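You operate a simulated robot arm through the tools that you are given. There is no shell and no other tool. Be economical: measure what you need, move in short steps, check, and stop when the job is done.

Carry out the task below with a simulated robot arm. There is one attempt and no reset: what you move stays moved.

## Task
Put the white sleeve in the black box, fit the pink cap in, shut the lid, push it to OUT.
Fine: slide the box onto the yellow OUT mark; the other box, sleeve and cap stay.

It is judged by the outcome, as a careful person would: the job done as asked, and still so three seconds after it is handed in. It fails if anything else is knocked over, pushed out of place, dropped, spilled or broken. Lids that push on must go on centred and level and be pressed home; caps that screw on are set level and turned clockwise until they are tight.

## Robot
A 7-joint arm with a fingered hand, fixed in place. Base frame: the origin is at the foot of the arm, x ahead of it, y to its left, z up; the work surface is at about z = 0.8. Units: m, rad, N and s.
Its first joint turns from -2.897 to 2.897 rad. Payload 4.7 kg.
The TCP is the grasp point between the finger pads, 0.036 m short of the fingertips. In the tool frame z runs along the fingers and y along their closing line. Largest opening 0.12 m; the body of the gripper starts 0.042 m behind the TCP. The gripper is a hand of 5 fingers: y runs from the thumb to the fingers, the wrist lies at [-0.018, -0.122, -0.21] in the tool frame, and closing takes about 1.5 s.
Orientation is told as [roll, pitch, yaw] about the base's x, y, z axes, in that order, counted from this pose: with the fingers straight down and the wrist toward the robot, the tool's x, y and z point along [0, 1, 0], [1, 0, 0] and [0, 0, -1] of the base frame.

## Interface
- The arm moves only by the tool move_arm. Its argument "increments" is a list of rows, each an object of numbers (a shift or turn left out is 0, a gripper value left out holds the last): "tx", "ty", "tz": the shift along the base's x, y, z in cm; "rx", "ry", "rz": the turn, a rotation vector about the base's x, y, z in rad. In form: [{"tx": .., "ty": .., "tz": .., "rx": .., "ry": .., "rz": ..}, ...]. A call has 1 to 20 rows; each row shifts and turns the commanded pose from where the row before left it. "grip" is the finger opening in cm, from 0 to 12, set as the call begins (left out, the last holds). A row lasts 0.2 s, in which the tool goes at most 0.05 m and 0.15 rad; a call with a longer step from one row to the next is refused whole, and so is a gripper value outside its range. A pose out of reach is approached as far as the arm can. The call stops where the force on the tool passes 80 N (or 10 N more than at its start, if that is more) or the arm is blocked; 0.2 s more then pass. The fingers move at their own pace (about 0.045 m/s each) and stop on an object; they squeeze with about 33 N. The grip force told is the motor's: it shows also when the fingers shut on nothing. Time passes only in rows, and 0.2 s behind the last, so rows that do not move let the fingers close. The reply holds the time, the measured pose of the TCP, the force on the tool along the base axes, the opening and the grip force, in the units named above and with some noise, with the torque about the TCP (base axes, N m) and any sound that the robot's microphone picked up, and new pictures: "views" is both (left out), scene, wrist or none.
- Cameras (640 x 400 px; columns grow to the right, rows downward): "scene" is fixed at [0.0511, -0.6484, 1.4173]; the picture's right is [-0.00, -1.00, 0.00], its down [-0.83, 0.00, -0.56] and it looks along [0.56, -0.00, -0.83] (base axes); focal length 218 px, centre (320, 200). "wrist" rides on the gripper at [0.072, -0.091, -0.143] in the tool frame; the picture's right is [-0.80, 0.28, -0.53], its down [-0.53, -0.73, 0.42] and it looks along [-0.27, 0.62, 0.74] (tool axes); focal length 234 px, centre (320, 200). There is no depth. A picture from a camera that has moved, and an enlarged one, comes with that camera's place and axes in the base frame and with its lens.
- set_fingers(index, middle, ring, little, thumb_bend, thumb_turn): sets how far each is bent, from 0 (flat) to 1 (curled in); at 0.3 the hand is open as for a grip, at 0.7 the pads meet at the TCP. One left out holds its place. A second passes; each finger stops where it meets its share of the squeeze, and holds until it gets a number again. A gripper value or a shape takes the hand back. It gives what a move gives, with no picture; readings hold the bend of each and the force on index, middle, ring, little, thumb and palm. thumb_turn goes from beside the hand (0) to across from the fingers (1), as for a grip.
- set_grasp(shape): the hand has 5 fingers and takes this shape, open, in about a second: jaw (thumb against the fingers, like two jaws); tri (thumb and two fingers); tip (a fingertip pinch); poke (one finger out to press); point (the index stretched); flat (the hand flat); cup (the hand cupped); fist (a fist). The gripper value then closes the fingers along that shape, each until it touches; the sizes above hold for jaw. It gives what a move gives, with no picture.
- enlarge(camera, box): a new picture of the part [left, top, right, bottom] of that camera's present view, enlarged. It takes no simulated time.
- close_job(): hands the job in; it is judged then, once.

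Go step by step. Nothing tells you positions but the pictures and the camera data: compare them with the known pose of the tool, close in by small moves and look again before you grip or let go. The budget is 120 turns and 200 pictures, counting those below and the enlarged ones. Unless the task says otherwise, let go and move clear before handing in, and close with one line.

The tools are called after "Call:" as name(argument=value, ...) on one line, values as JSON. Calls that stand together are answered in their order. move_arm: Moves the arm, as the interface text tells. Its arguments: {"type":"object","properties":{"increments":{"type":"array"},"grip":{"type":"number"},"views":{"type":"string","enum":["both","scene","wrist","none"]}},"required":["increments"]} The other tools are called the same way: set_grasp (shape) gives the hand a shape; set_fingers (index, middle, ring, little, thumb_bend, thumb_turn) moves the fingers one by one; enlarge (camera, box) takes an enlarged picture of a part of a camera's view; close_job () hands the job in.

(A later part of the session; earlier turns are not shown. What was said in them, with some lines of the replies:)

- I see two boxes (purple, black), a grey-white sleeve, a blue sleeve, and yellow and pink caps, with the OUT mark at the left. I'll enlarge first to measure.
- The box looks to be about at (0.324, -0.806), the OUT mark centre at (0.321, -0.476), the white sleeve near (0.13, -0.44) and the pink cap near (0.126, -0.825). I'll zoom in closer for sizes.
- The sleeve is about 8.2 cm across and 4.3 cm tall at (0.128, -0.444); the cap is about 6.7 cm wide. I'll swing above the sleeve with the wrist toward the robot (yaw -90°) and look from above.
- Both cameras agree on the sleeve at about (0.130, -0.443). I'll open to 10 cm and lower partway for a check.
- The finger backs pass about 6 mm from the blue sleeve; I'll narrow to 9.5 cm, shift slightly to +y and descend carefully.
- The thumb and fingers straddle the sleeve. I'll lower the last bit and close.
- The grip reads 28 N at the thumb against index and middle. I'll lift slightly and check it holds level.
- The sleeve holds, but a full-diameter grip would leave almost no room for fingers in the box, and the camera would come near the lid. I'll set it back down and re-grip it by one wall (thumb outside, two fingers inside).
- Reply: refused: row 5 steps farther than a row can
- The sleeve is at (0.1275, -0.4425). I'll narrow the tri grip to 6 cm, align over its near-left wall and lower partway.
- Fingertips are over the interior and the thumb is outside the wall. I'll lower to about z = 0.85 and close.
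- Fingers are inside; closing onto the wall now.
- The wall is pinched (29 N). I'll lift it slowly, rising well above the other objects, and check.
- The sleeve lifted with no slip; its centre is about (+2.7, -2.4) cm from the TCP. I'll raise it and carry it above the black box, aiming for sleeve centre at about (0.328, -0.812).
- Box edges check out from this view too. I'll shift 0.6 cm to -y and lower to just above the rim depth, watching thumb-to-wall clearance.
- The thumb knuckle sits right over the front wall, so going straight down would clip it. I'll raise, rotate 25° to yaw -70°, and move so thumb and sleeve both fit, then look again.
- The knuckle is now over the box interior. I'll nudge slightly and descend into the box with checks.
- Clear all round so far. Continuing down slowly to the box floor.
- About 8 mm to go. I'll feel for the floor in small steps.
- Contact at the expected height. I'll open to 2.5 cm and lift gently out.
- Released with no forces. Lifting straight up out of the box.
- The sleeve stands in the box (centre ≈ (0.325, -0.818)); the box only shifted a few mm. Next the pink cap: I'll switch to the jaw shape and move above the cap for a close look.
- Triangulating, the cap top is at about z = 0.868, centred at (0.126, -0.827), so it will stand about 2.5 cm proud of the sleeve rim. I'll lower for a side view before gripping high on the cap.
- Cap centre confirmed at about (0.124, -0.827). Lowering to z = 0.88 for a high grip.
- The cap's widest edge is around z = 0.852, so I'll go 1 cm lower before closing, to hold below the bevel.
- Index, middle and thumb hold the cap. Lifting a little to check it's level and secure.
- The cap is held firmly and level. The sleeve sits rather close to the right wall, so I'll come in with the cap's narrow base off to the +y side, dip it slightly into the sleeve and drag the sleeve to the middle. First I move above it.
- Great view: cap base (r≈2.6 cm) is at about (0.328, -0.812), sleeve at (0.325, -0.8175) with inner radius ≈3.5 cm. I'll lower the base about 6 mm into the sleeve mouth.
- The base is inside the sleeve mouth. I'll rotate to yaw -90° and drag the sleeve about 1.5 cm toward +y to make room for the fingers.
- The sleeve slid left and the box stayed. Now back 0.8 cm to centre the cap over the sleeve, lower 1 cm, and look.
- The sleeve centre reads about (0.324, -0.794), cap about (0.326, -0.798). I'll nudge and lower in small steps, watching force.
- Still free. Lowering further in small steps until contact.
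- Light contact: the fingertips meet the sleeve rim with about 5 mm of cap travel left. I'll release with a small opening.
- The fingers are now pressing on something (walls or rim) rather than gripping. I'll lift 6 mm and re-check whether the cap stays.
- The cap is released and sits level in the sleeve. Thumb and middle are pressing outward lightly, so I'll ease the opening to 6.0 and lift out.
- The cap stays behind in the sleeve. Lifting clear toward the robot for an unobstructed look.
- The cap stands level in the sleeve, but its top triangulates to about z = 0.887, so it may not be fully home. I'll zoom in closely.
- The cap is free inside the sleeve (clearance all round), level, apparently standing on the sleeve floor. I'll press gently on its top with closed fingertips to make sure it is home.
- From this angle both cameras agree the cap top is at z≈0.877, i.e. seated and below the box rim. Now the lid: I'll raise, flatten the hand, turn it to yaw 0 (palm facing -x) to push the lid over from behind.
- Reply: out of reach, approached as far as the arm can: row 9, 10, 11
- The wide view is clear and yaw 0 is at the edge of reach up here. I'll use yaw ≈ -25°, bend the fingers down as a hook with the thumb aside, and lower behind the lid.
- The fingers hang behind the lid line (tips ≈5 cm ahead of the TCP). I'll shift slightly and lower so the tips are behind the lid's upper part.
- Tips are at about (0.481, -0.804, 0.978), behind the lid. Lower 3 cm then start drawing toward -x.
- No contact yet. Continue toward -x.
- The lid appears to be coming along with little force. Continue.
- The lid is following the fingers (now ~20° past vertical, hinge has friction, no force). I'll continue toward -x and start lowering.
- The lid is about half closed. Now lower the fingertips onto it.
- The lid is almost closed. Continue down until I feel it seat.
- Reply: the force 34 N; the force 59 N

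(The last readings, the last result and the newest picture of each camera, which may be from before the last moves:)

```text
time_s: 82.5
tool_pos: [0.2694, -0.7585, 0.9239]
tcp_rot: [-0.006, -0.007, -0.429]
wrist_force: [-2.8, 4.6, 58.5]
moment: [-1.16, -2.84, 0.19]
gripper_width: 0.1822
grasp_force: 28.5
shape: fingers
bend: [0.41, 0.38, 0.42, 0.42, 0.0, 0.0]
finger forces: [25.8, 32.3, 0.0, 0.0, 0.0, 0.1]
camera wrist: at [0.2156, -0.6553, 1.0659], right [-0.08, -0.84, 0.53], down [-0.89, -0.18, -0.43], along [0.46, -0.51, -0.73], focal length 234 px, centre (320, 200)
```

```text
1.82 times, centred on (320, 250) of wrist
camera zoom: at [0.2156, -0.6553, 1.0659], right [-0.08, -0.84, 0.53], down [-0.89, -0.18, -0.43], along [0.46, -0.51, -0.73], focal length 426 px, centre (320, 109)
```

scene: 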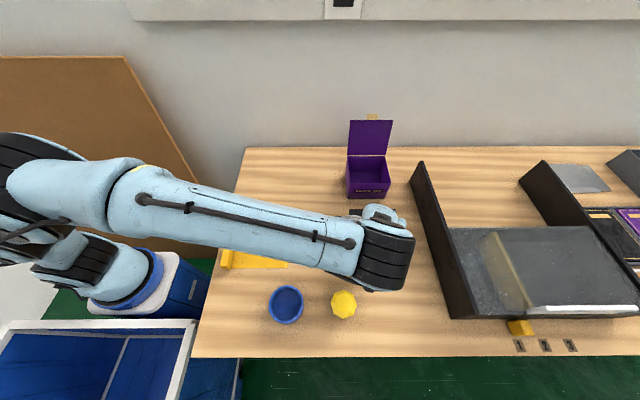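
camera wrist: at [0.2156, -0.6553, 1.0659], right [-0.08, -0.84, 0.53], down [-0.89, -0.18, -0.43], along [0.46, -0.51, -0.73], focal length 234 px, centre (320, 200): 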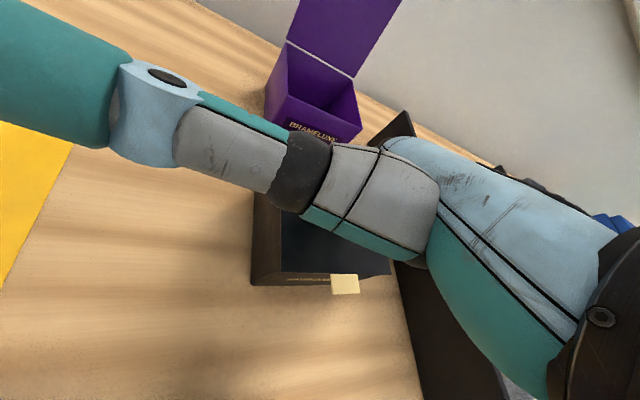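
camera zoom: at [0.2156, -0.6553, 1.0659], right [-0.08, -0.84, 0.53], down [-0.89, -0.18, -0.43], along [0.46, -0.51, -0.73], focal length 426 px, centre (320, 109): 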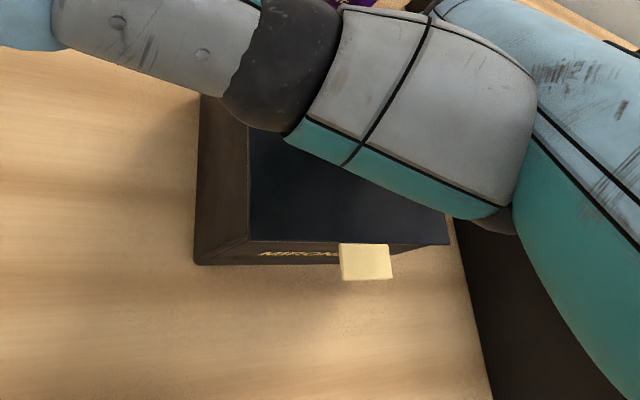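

Firm resistance (58 N): the lid is down. I'll lift away and check whether it's fully shut.

Call:
move_arm(increments=[{"tz": 1}, {"tz": 2}, {"tz": 3}, {"tz": 3}, {"ty": 4, "tz": 2}, {"ty": 4, "tz": 1}, {"ty": 4}, {"ty": 4}, {}])

Call:
enlarge(camera="scene", box=[335, 180, 431, 270])

Call:
enlarge(camera="wrist", box=[240, 180, 440, 320])

```text
time_s: 84.5
tool_pos: [0.2699, -0.5998, 1.0373]
tcp_rot: [0.006, 0.002, -0.428]
wrist_force: [0.2, -0.5, -0.5]
moment: [0.01, -0.01, -0.01]
gripper_width: 0.1818
grasp_force: 0.1
shape: fingers
bend: [0.42, 0.42, 0.42, 0.42, 0.0, 0.0]
finger forces: [0.0, 0.0, 0.1, 0.0, 0.0, 0.0]
camera wrist: at [0.2157, -0.497, 1.1795], right [-0.08, -0.85, 0.52], down [-0.89, -0.18, -0.43], along [0.46, -0.5, -0.74], focal length 234 px, centre (320, 200)
```

scene: 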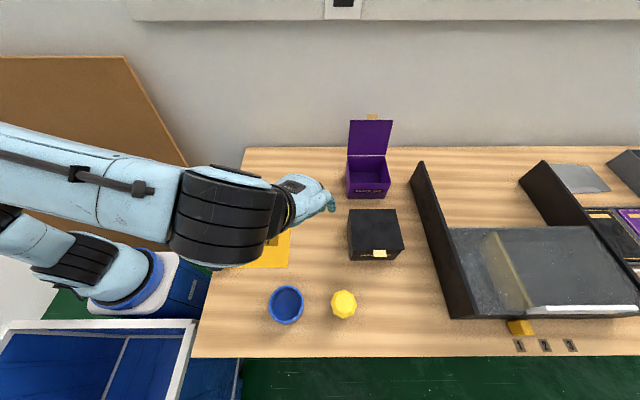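
wrist: 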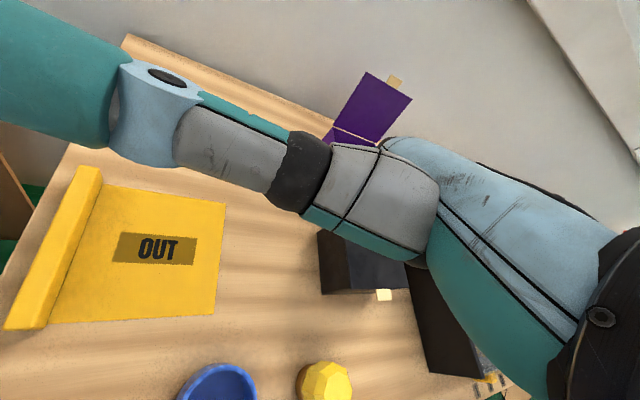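

```text
4.44 times, centred on (383, 225) of scene
camera zoom: at [0.0511, -0.6484, 1.4173], right [0.0, -1.0, 0.0], down [-0.83, 0.0, -0.56], along [0.56, 0.0, -0.83], focal length 969 px, centre (40, 89)
```

zoom: 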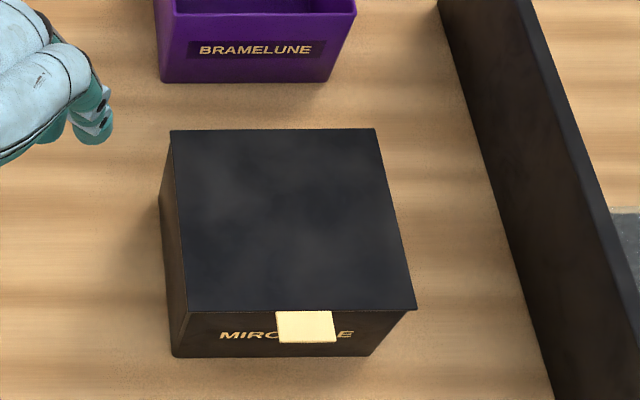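

```text
2.86 times, centred on (340, 250) of wrist
camera zoom: at [0.2157, -0.497, 1.1795], right [-0.08, -0.85, 0.52], down [-0.89, -0.18, -0.43], along [0.46, -0.5, -0.74], focal length 669 px, centre (263, 57)
```

zoom: 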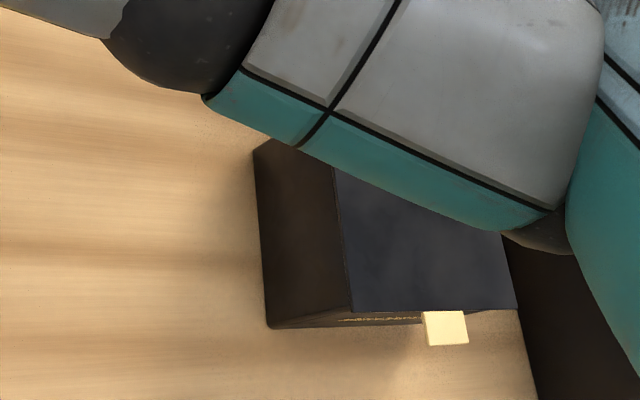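

The lid is shut flat (front and back edges both at z≈0.881). Box is centred at (0.320, -0.799), square to the axes; OUT is 32 cm in +y. I'll hook the fingers over its right side and draw it across; first fold the thumb and move over.

Call:
set_fingers(thumb_bend=0.9, thumb_turn=0)

Call:
move_arm(increments=[{"tz": 1, "rz": -0.127, "tx": 0.5, "ty": -2}, {"tz": 1, "rz": -0.127, "tx": 0.5, "ty": -2.5}, {"tz": 1, "rz": -0.127, "tx": 0.5, "ty": -3}, {"rz": -0.127, "tx": 0.5, "ty": -3}, {"rz": -0.127, "tx": 0.5, "ty": -3}, {"rz": -0.127, "tx": 0.5, "ty": -3}, {"rz": -0.127, "tx": 0.5, "ty": -3}, {"rz": -0.127, "tx": 0.5, "ty": -3}, {"rz": -0.127, "tx": 0.5, "ty": -2.5}, {}])

Call:
enlarge(camera="scene", box=[335, 170, 447, 270])

```text
time_s: 85.5
tool_pos: [0.2692, -0.6005, 1.0379]
tcp_rot: [0.006, 0.0, -0.429]
wrist_force: [-0.1, -0.9, -0.7]
moment: [0.03, -0.02, -0.02]
gripper_width: 0.0796
grasp_force: 0.0
shape: fingers
bend: [0.42, 0.42, 0.42, 0.42, 0.9, 0.0]
finger forces: [0.0, 0.1, 0.0, 0.0, 0.0, 0.0]
```

```text
time_s: 87.7
tool_pos: [0.314, -0.8506, 1.0677]
tcp_rot: [0.005, 0.001, -1.573]
wrist_force: [-0.2, 0.8, -0.1]
moment: [0.03, -0.02, 0.0]
gripper_width: 0.0798
grasp_force: 0.1
shape: fingers
bend: [0.42, 0.42, 0.42, 0.42, 0.9, 0.0]
finger forces: [0.0, 0.0, 0.0, 0.1, 0.1, 0.0]
camera wrist: at [0.3866, -0.7601, 1.2095], right [-0.81, -0.28, 0.52], down [-0.53, 0.73, -0.43], along [-0.26, -0.62, -0.74], focal length 234 px, centre (320, 200)
```

scene: 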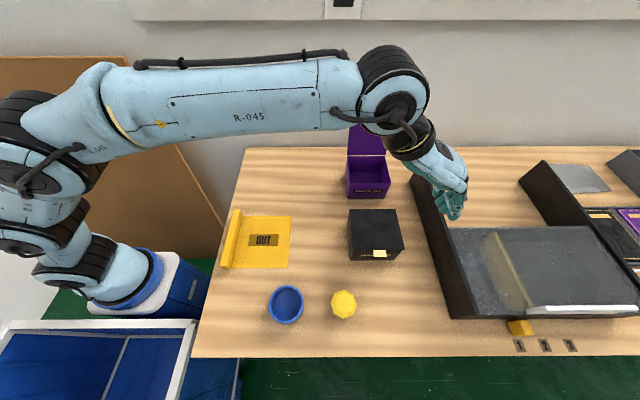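
wrist: 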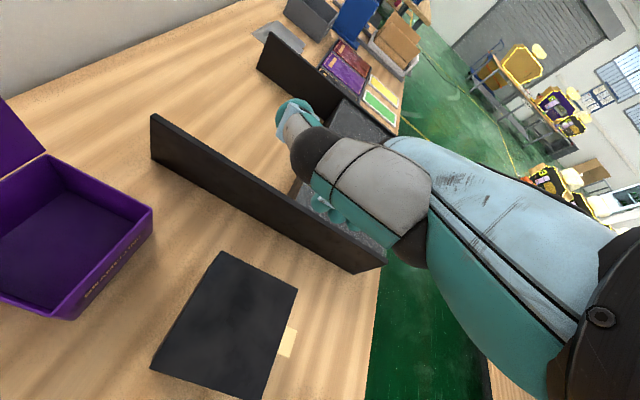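

```text
4.00 times, centred on (391, 220) of scene
camera zoom: at [0.0511, -0.6484, 1.4173], right [0.0, -1.0, 0.0], down [-0.83, 0.0, -0.56], along [0.56, 0.0, -0.83], focal length 872 px, centre (36, 120)
```

zoom: 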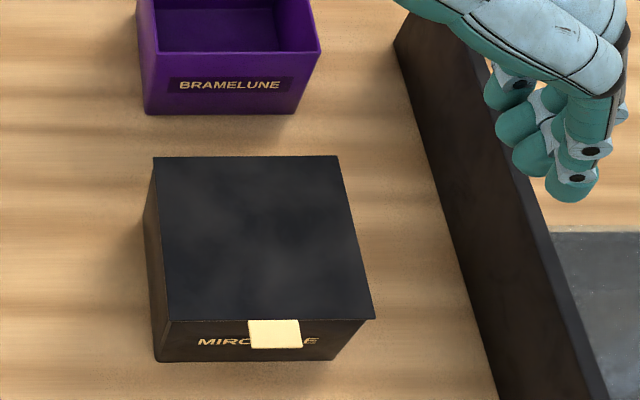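

Fingertips are at y≈-0.905, between box (-0.863) and wall (-0.973). I'll shift +1.5 cm in x and lower into the gap, checking the thumb/palm clearance over the lid.

Call:
move_arm(increments=[{"tx": 0.8, "tz": -2.5}, {"tx": 0.8, "tz": -2.5}, {"tz": -2.5}, {"tz": -2.5}, {"tz": -2.5}, {"tz": -2}, {"tz": -1.5}, {}])

Call:
enlarge(camera="scene", box=[335, 170, 447, 270])

Call:
enlarge(camera="wrist", box=[180, 80, 460, 300])

```text
time_s: 89.5
tool_pos: [0.3313, -0.8491, 0.9075]
tcp_rot: [0.004, 0.0, -1.572]
wrist_force: [0.4, -0.6, 0.3]
moment: [-0.02, 0.0, 0.03]
gripper_width: 0.0794
grasp_force: 0.1
shape: fingers
bend: [0.42, 0.42, 0.42, 0.42, 0.9, 0.0]
finger forces: [0.1, 0.1, 0.0, 0.1, 0.0, 0.0]
camera wrist: at [0.403, -0.7589, 1.0495], right [-0.81, -0.28, 0.52], down [-0.53, 0.73, -0.43], along [-0.26, -0.62, -0.74], focal length 234 px, centre (320, 200)
```

scene: 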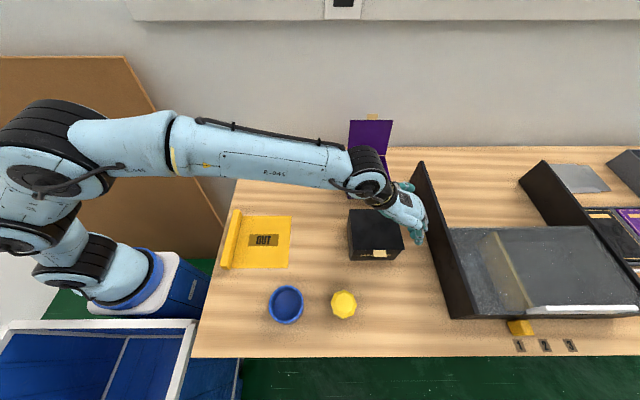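
wrist: 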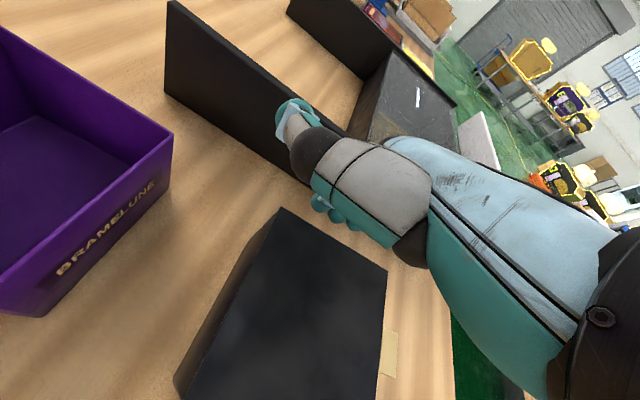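

```text
4.00 times, centred on (391, 220) of scene
camera zoom: at [0.0511, -0.6484, 1.4173], right [0.0, -1.0, 0.0], down [-0.83, 0.0, -0.56], along [0.56, 0.0, -0.83], focal length 872 px, centre (36, 120)
```

zoom: 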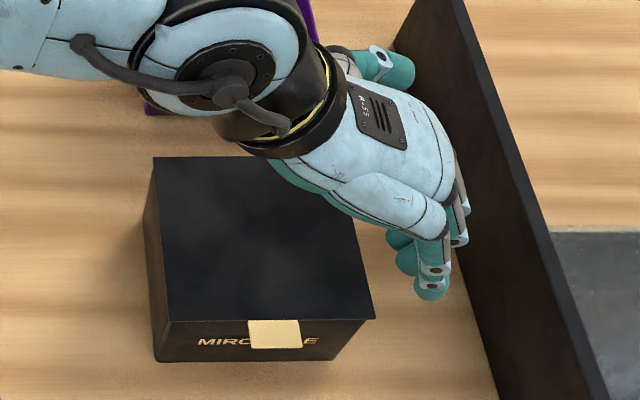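

```text
1.82 times, centred on (320, 190) of wrist
camera zoom: at [0.403, -0.7589, 1.0495], right [-0.81, -0.28, 0.52], down [-0.53, 0.73, -0.43], along [-0.26, -0.62, -0.74], focal length 426 px, centre (320, 218)
```

zoom: 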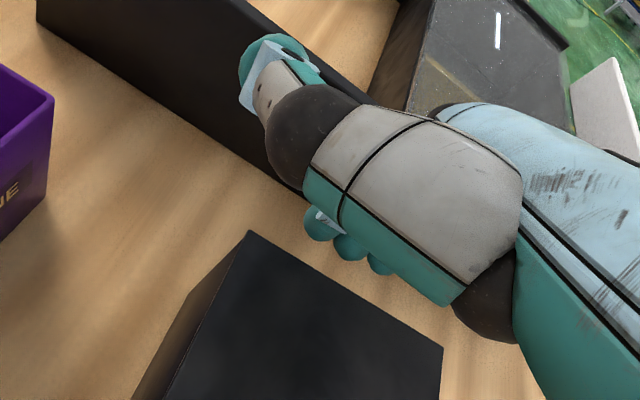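

Clear on both sides. Lower 3 cm more (watching force), then draw toward +y until contact.

Call:
move_arm(increments=[{"tz": -1}, {"tz": -1}, {"tz": -0.8}, {}], views="none")

Call:
move_arm(increments=[{"ty": 0.8}, {"ty": 0.8}, {"ty": 0.8}, {"ty": 0.6}, {}])

Call:
enlarge(camera="scene", box=[335, 170, 447, 270])

```text
time_s: 90.5
tool_pos: [0.3321, -0.8496, 0.8788]
tcp_rot: [0.005, 0.0, -1.572]
wrist_force: [-0.3, 0.5, -0.2]
moment: [0.02, -0.01, 0.01]
gripper_width: 0.0797
grasp_force: 0.1
shape: fingers
bend: [0.42, 0.42, 0.42, 0.42, 0.9, 0.0]
finger forces: [0.0, 0.0, 0.0, 0.0, 0.1, 0.0]
```

```text
time_s: 91.7
tool_pos: [0.3315, -0.8205, 0.8793]
tcp_rot: [0.006, 0.001, -1.573]
wrist_force: [-0.6, -0.8, 0.1]
moment: [0.0, 0.01, 0.01]
gripper_width: 0.0798
grasp_force: 0.2
shape: fingers
bend: [0.42, 0.42, 0.42, 0.42, 0.9, 0.0]
finger forces: [0.4, 0.0, 0.0, 0.3, 0.0, 0.0]
camera wrist: at [0.4035, -0.7293, 1.0208], right [-0.81, -0.28, 0.52], down [-0.53, 0.73, -0.43], along [-0.26, -0.62, -0.74], focal length 234 px, centre (320, 200)
```

scene: 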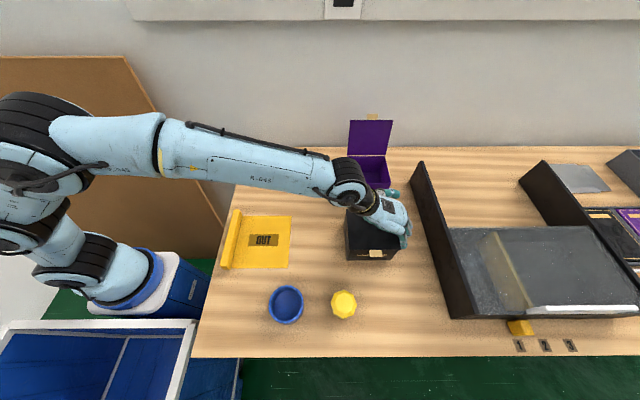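
wrist: 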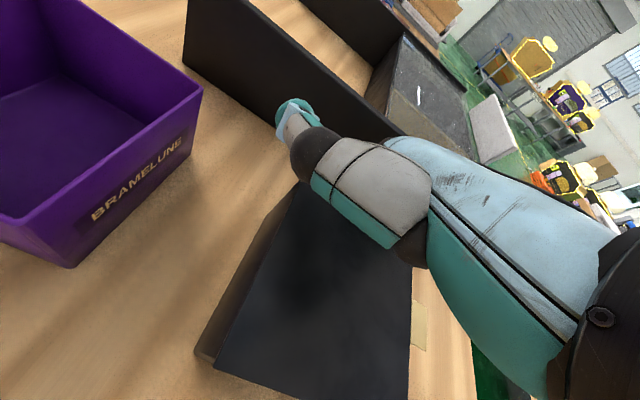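

```text
4.00 times, centred on (391, 220) of scene
camera zoom: at [0.0511, -0.6484, 1.4173], right [0.0, -1.0, 0.0], down [-0.83, 0.0, -0.56], along [0.56, 0.0, -0.83], focal length 872 px, centre (36, 120)
```

zoom: 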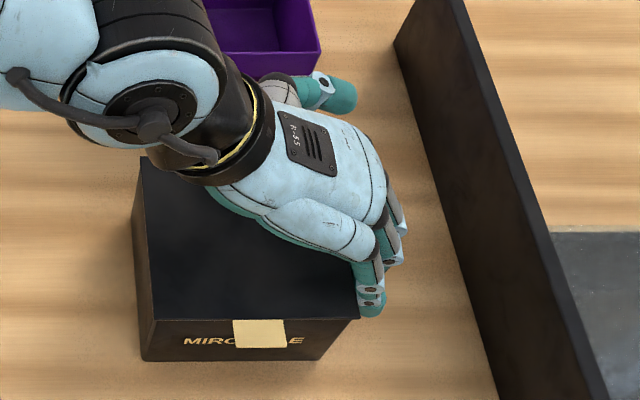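

The box moves with the fingers easily and squarely. I'll draw it further in +y, ~20 cm, then check alignment before the mark.

Call:
move_arm(increments=[{"ty": 1}, {"ty": 1}, {"ty": 1.2}, {"ty": 1.2}, {"ty": 1.2}, {"ty": 1.2}, {"ty": 1.2}, {"ty": 1.2}, {"ty": 1.2}, {"ty": 1.2}, {"ty": 1}, {"ty": 0.6}, {}])

Call:
enlarge(camera="scene", box=[215, 180, 415, 280])

```text
time_s: 94.5
tool_pos: [0.3316, -0.6886, 0.8786]
tcp_rot: [0.004, 0.0, -1.573]
wrist_force: [-0.6, -0.7, 0.4]
moment: [-0.01, 0.05, 0.01]
gripper_width: 0.0799
grasp_force: 0.5
shape: fingers
bend: [0.42, 0.42, 0.42, 0.42, 0.9, 0.0]
finger forces: [0.5, 0.0, 0.1, 0.2, 0.1, 0.0]
camera wrist: at [0.4029, -0.5975, 1.0207], right [-0.81, -0.28, 0.52], down [-0.53, 0.73, -0.43], along [-0.26, -0.62, -0.74], focal length 234 px, centre (320, 200)
```

scene: 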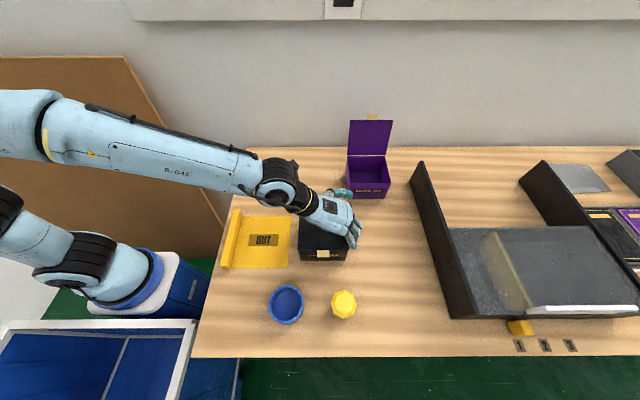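
wrist: 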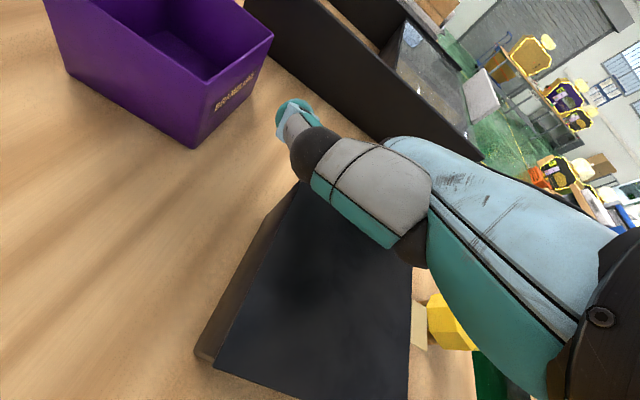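

```text
3.20 times, centred on (315, 230) of scene
camera zoom: at [0.0511, -0.6484, 1.4173], right [0.0, -1.0, 0.0], down [-0.83, 0.0, -0.56], along [0.56, 0.0, -0.83], focal length 698 px, centre (336, 104)
```

zoom: 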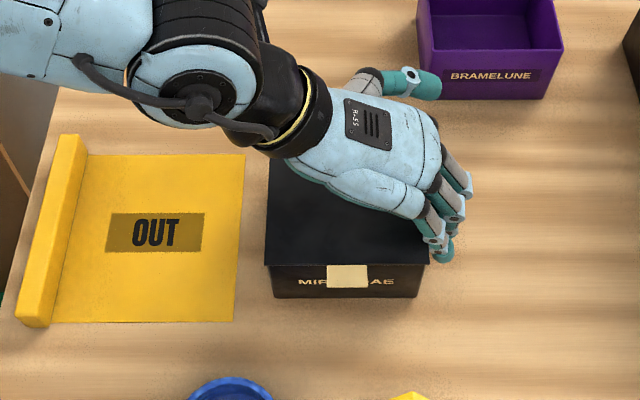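

Still square; box centre at y≈-0.657. Continue onto the mark, watching for any catch at the mat edge.

Call:
move_arm(increments=[{"ty": 0.8}, {"ty": 0.8}, {"ty": 0.8}, {"ty": 0.8}, {"ty": 1}, {"ty": 1.2}, {"ty": 1.2}, {"ty": 1.2}, {"ty": 1.2}, {"ty": 1.2}, {"ty": 1.2}, {"ty": 1.2}, {"ty": 1.2}, {"ty": 1.2}, {"ty": 0.8}, {}])

Call:
enlarge(camera="scene", box=[200, 190, 360, 280])

```text
time_s: 97.9
tool_pos: [0.3314, -0.5304, 0.8792]
tcp_rot: [0.005, 0.0, -1.573]
wrist_force: [0.5, -0.1, 0.6]
moment: [-0.01, -0.01, -0.01]
gripper_width: 0.0798
grasp_force: 0.2
shape: fingers
bend: [0.42, 0.42, 0.42, 0.42, 0.9, 0.0]
finger forces: [0.4, 0.0, 0.1, 0.1, 0.1, 0.0]
camera wrist: at [0.4028, -0.4389, 1.021], right [-0.81, -0.28, 0.52], down [-0.53, 0.73, -0.43], along [-0.26, -0.62, -0.74], focal length 234 px, centre (320, 200)
```

scene: 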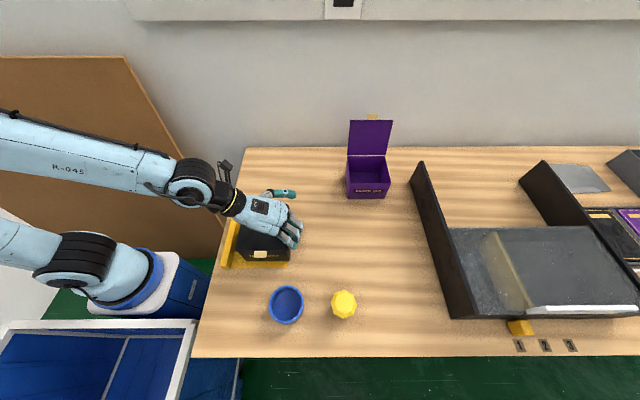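
wrist: 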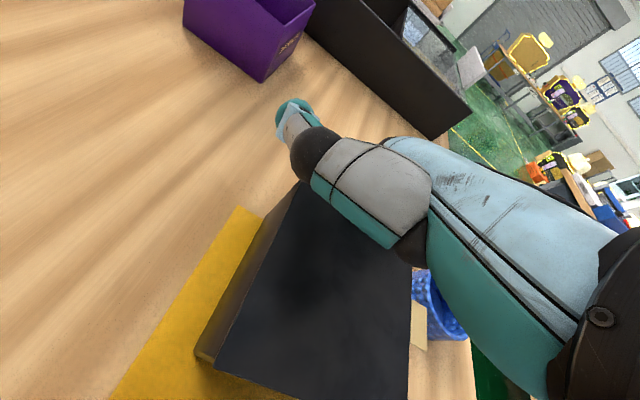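

```text
4.00 times, centred on (280, 235) of scene
camera zoom: at [0.0511, -0.6484, 1.4173], right [0.0, -1.0, 0.0], down [-0.83, 0.0, -0.56], along [0.56, 0.0, -0.83], focal length 872 px, centre (480, 60)
```

zoom: 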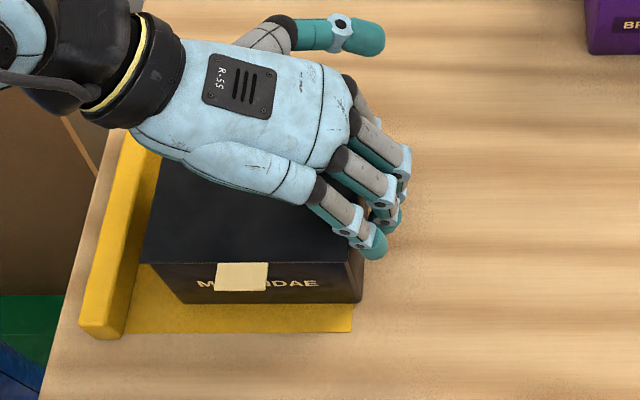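

Only about 2.2 cm to go to be centred on the mark (right edge now -0.564, target -0.542).

Call:
move_arm(increments=[{"ty": 0.6}, {"ty": 0.6}, {"ty": 0.6}, {"ty": 0.4}, {}], views="none")

Call:
enlarge(camera="scene", box=[200, 190, 360, 280])

```text
time_s: 99.1
tool_pos: [0.3317, -0.5077, 0.8786]
tcp_rot: [0.005, 0.0, -1.573]
wrist_force: [-0.1, -1.4, -0.2]
moment: [0.02, 0.01, -0.01]
gripper_width: 0.0797
grasp_force: 0.4
shape: fingers
bend: [0.42, 0.42, 0.42, 0.42, 0.9, 0.0]
finger forces: [0.5, 0.1, 0.1, 0.2, 0.0, 0.1]
```

```text
4.00 times, centred on (280, 235) of scene
camera zoom: at [0.0511, -0.6484, 1.4173], right [0.0, -1.0, 0.0], down [-0.83, 0.0, -0.56], along [0.56, 0.0, -0.83], focal length 872 px, centre (480, 60)
```

zoom: 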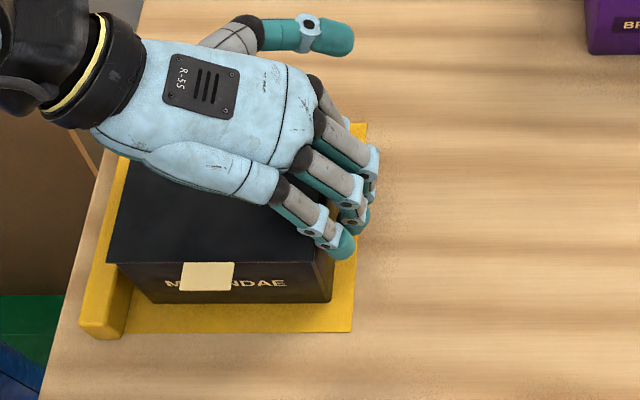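

The box now sits inside the mark. I'll back the fingers off in -y, lift up and move clear.

Call:
move_arm(increments=[{"ty": -1}, {"ty": -1.5}, {"ty": -1.5}, {"tz": 2}, {"tz": 3}, {"tz": 4}, {"tz": 4}, {"tz": 4}, {"tz": 4}, {"ty": 4, "tx": 1}, {"ty": 4, "tx": 3}, {"ty": 4, "tx": 3}, {"ty": 4, "tx": 3}, {"ty": 4, "tx": 2}, {"ty": 4}, {}])

Call:
enlarge(camera="scene", box=[200, 190, 360, 280])

```text
time_s: 102.5
tool_pos: [0.4508, -0.3072, 1.0892]
tcp_rot: [0.006, -0.001, -1.571]
wrist_force: [-0.9, 0.2, -0.8]
moment: [-0.02, 0.03, 0.04]
gripper_width: 0.0796
grasp_force: 0.1
shape: fingers
bend: [0.42, 0.42, 0.42, 0.42, 0.9, 0.0]
finger forces: [0.0, 0.0, 0.0, 0.0, 0.0, 0.1]
camera wrist: at [0.5221, -0.2167, 1.2314], right [-0.81, -0.28, 0.52], down [-0.53, 0.73, -0.43], along [-0.26, -0.62, -0.74], focal length 234 px, centre (320, 200)
```

scene: 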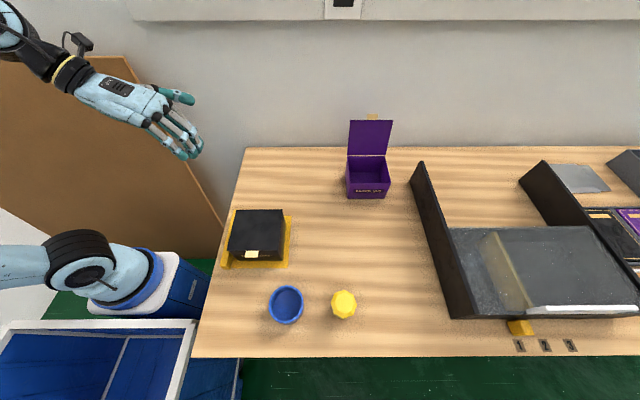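
wrist: 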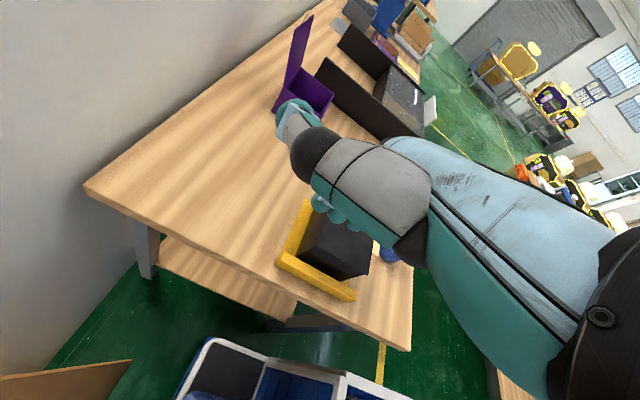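

```text
4.00 times, centred on (280, 235) of scene
camera zoom: at [0.0511, -0.6484, 1.4173], right [0.0, -1.0, 0.0], down [-0.83, 0.0, -0.56], along [0.56, 0.0, -0.83], focal length 872 px, centre (480, 60)
```

zoom: 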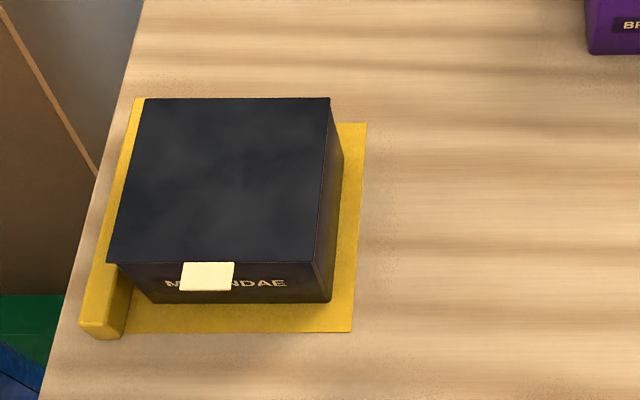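

The box is on the mark with the lid down. A last check of the lid seam from the other camera.

Call:
enlarge(camera="wrist", box=[270, 190, 420, 310])

Call:
enlarge(camera="scene", box=[222, 200, 294, 270])

```text
3.33 times, centred on (345, 250) of wrist
camera zoom: at [0.5221, -0.2167, 1.2314], right [-0.81, -0.28, 0.52], down [-0.53, 0.73, -0.43], along [-0.26, -0.62, -0.74], focal length 781 px, centre (237, 33)
```

zoom: 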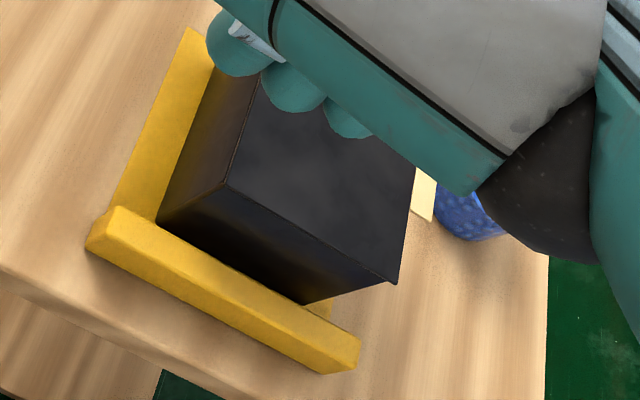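

```text
5.71 times, centred on (258, 235) of scene
camera zoom: at [0.0511, -0.6484, 1.4173], right [0.0, -1.0, 0.0], down [-0.83, 0.0, -0.56], along [0.56, 0.0, -0.83], focal length 1246 px, centre (674, 0)
```

zoom: 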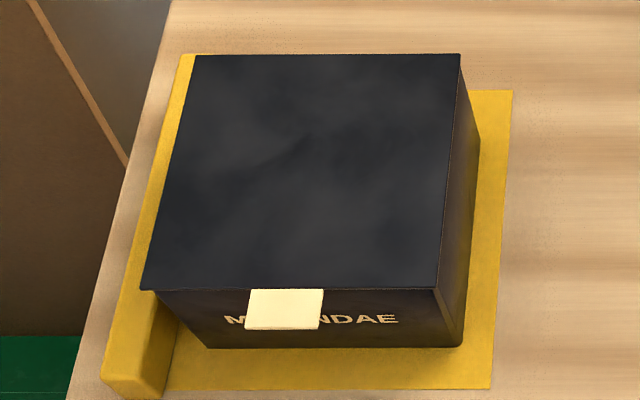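

The lid is flush, the box lies within the yellow mark, and everything else is in place; handing in.

Call:
close_job()

```text
The job is handed in.
```

The white sleeve is in the black box with the pink cap fitted inside it. The lid is shut flush and the box sits on the yellow OUT mark. The purple box, blue sleeve and yellow cap stayed in place.
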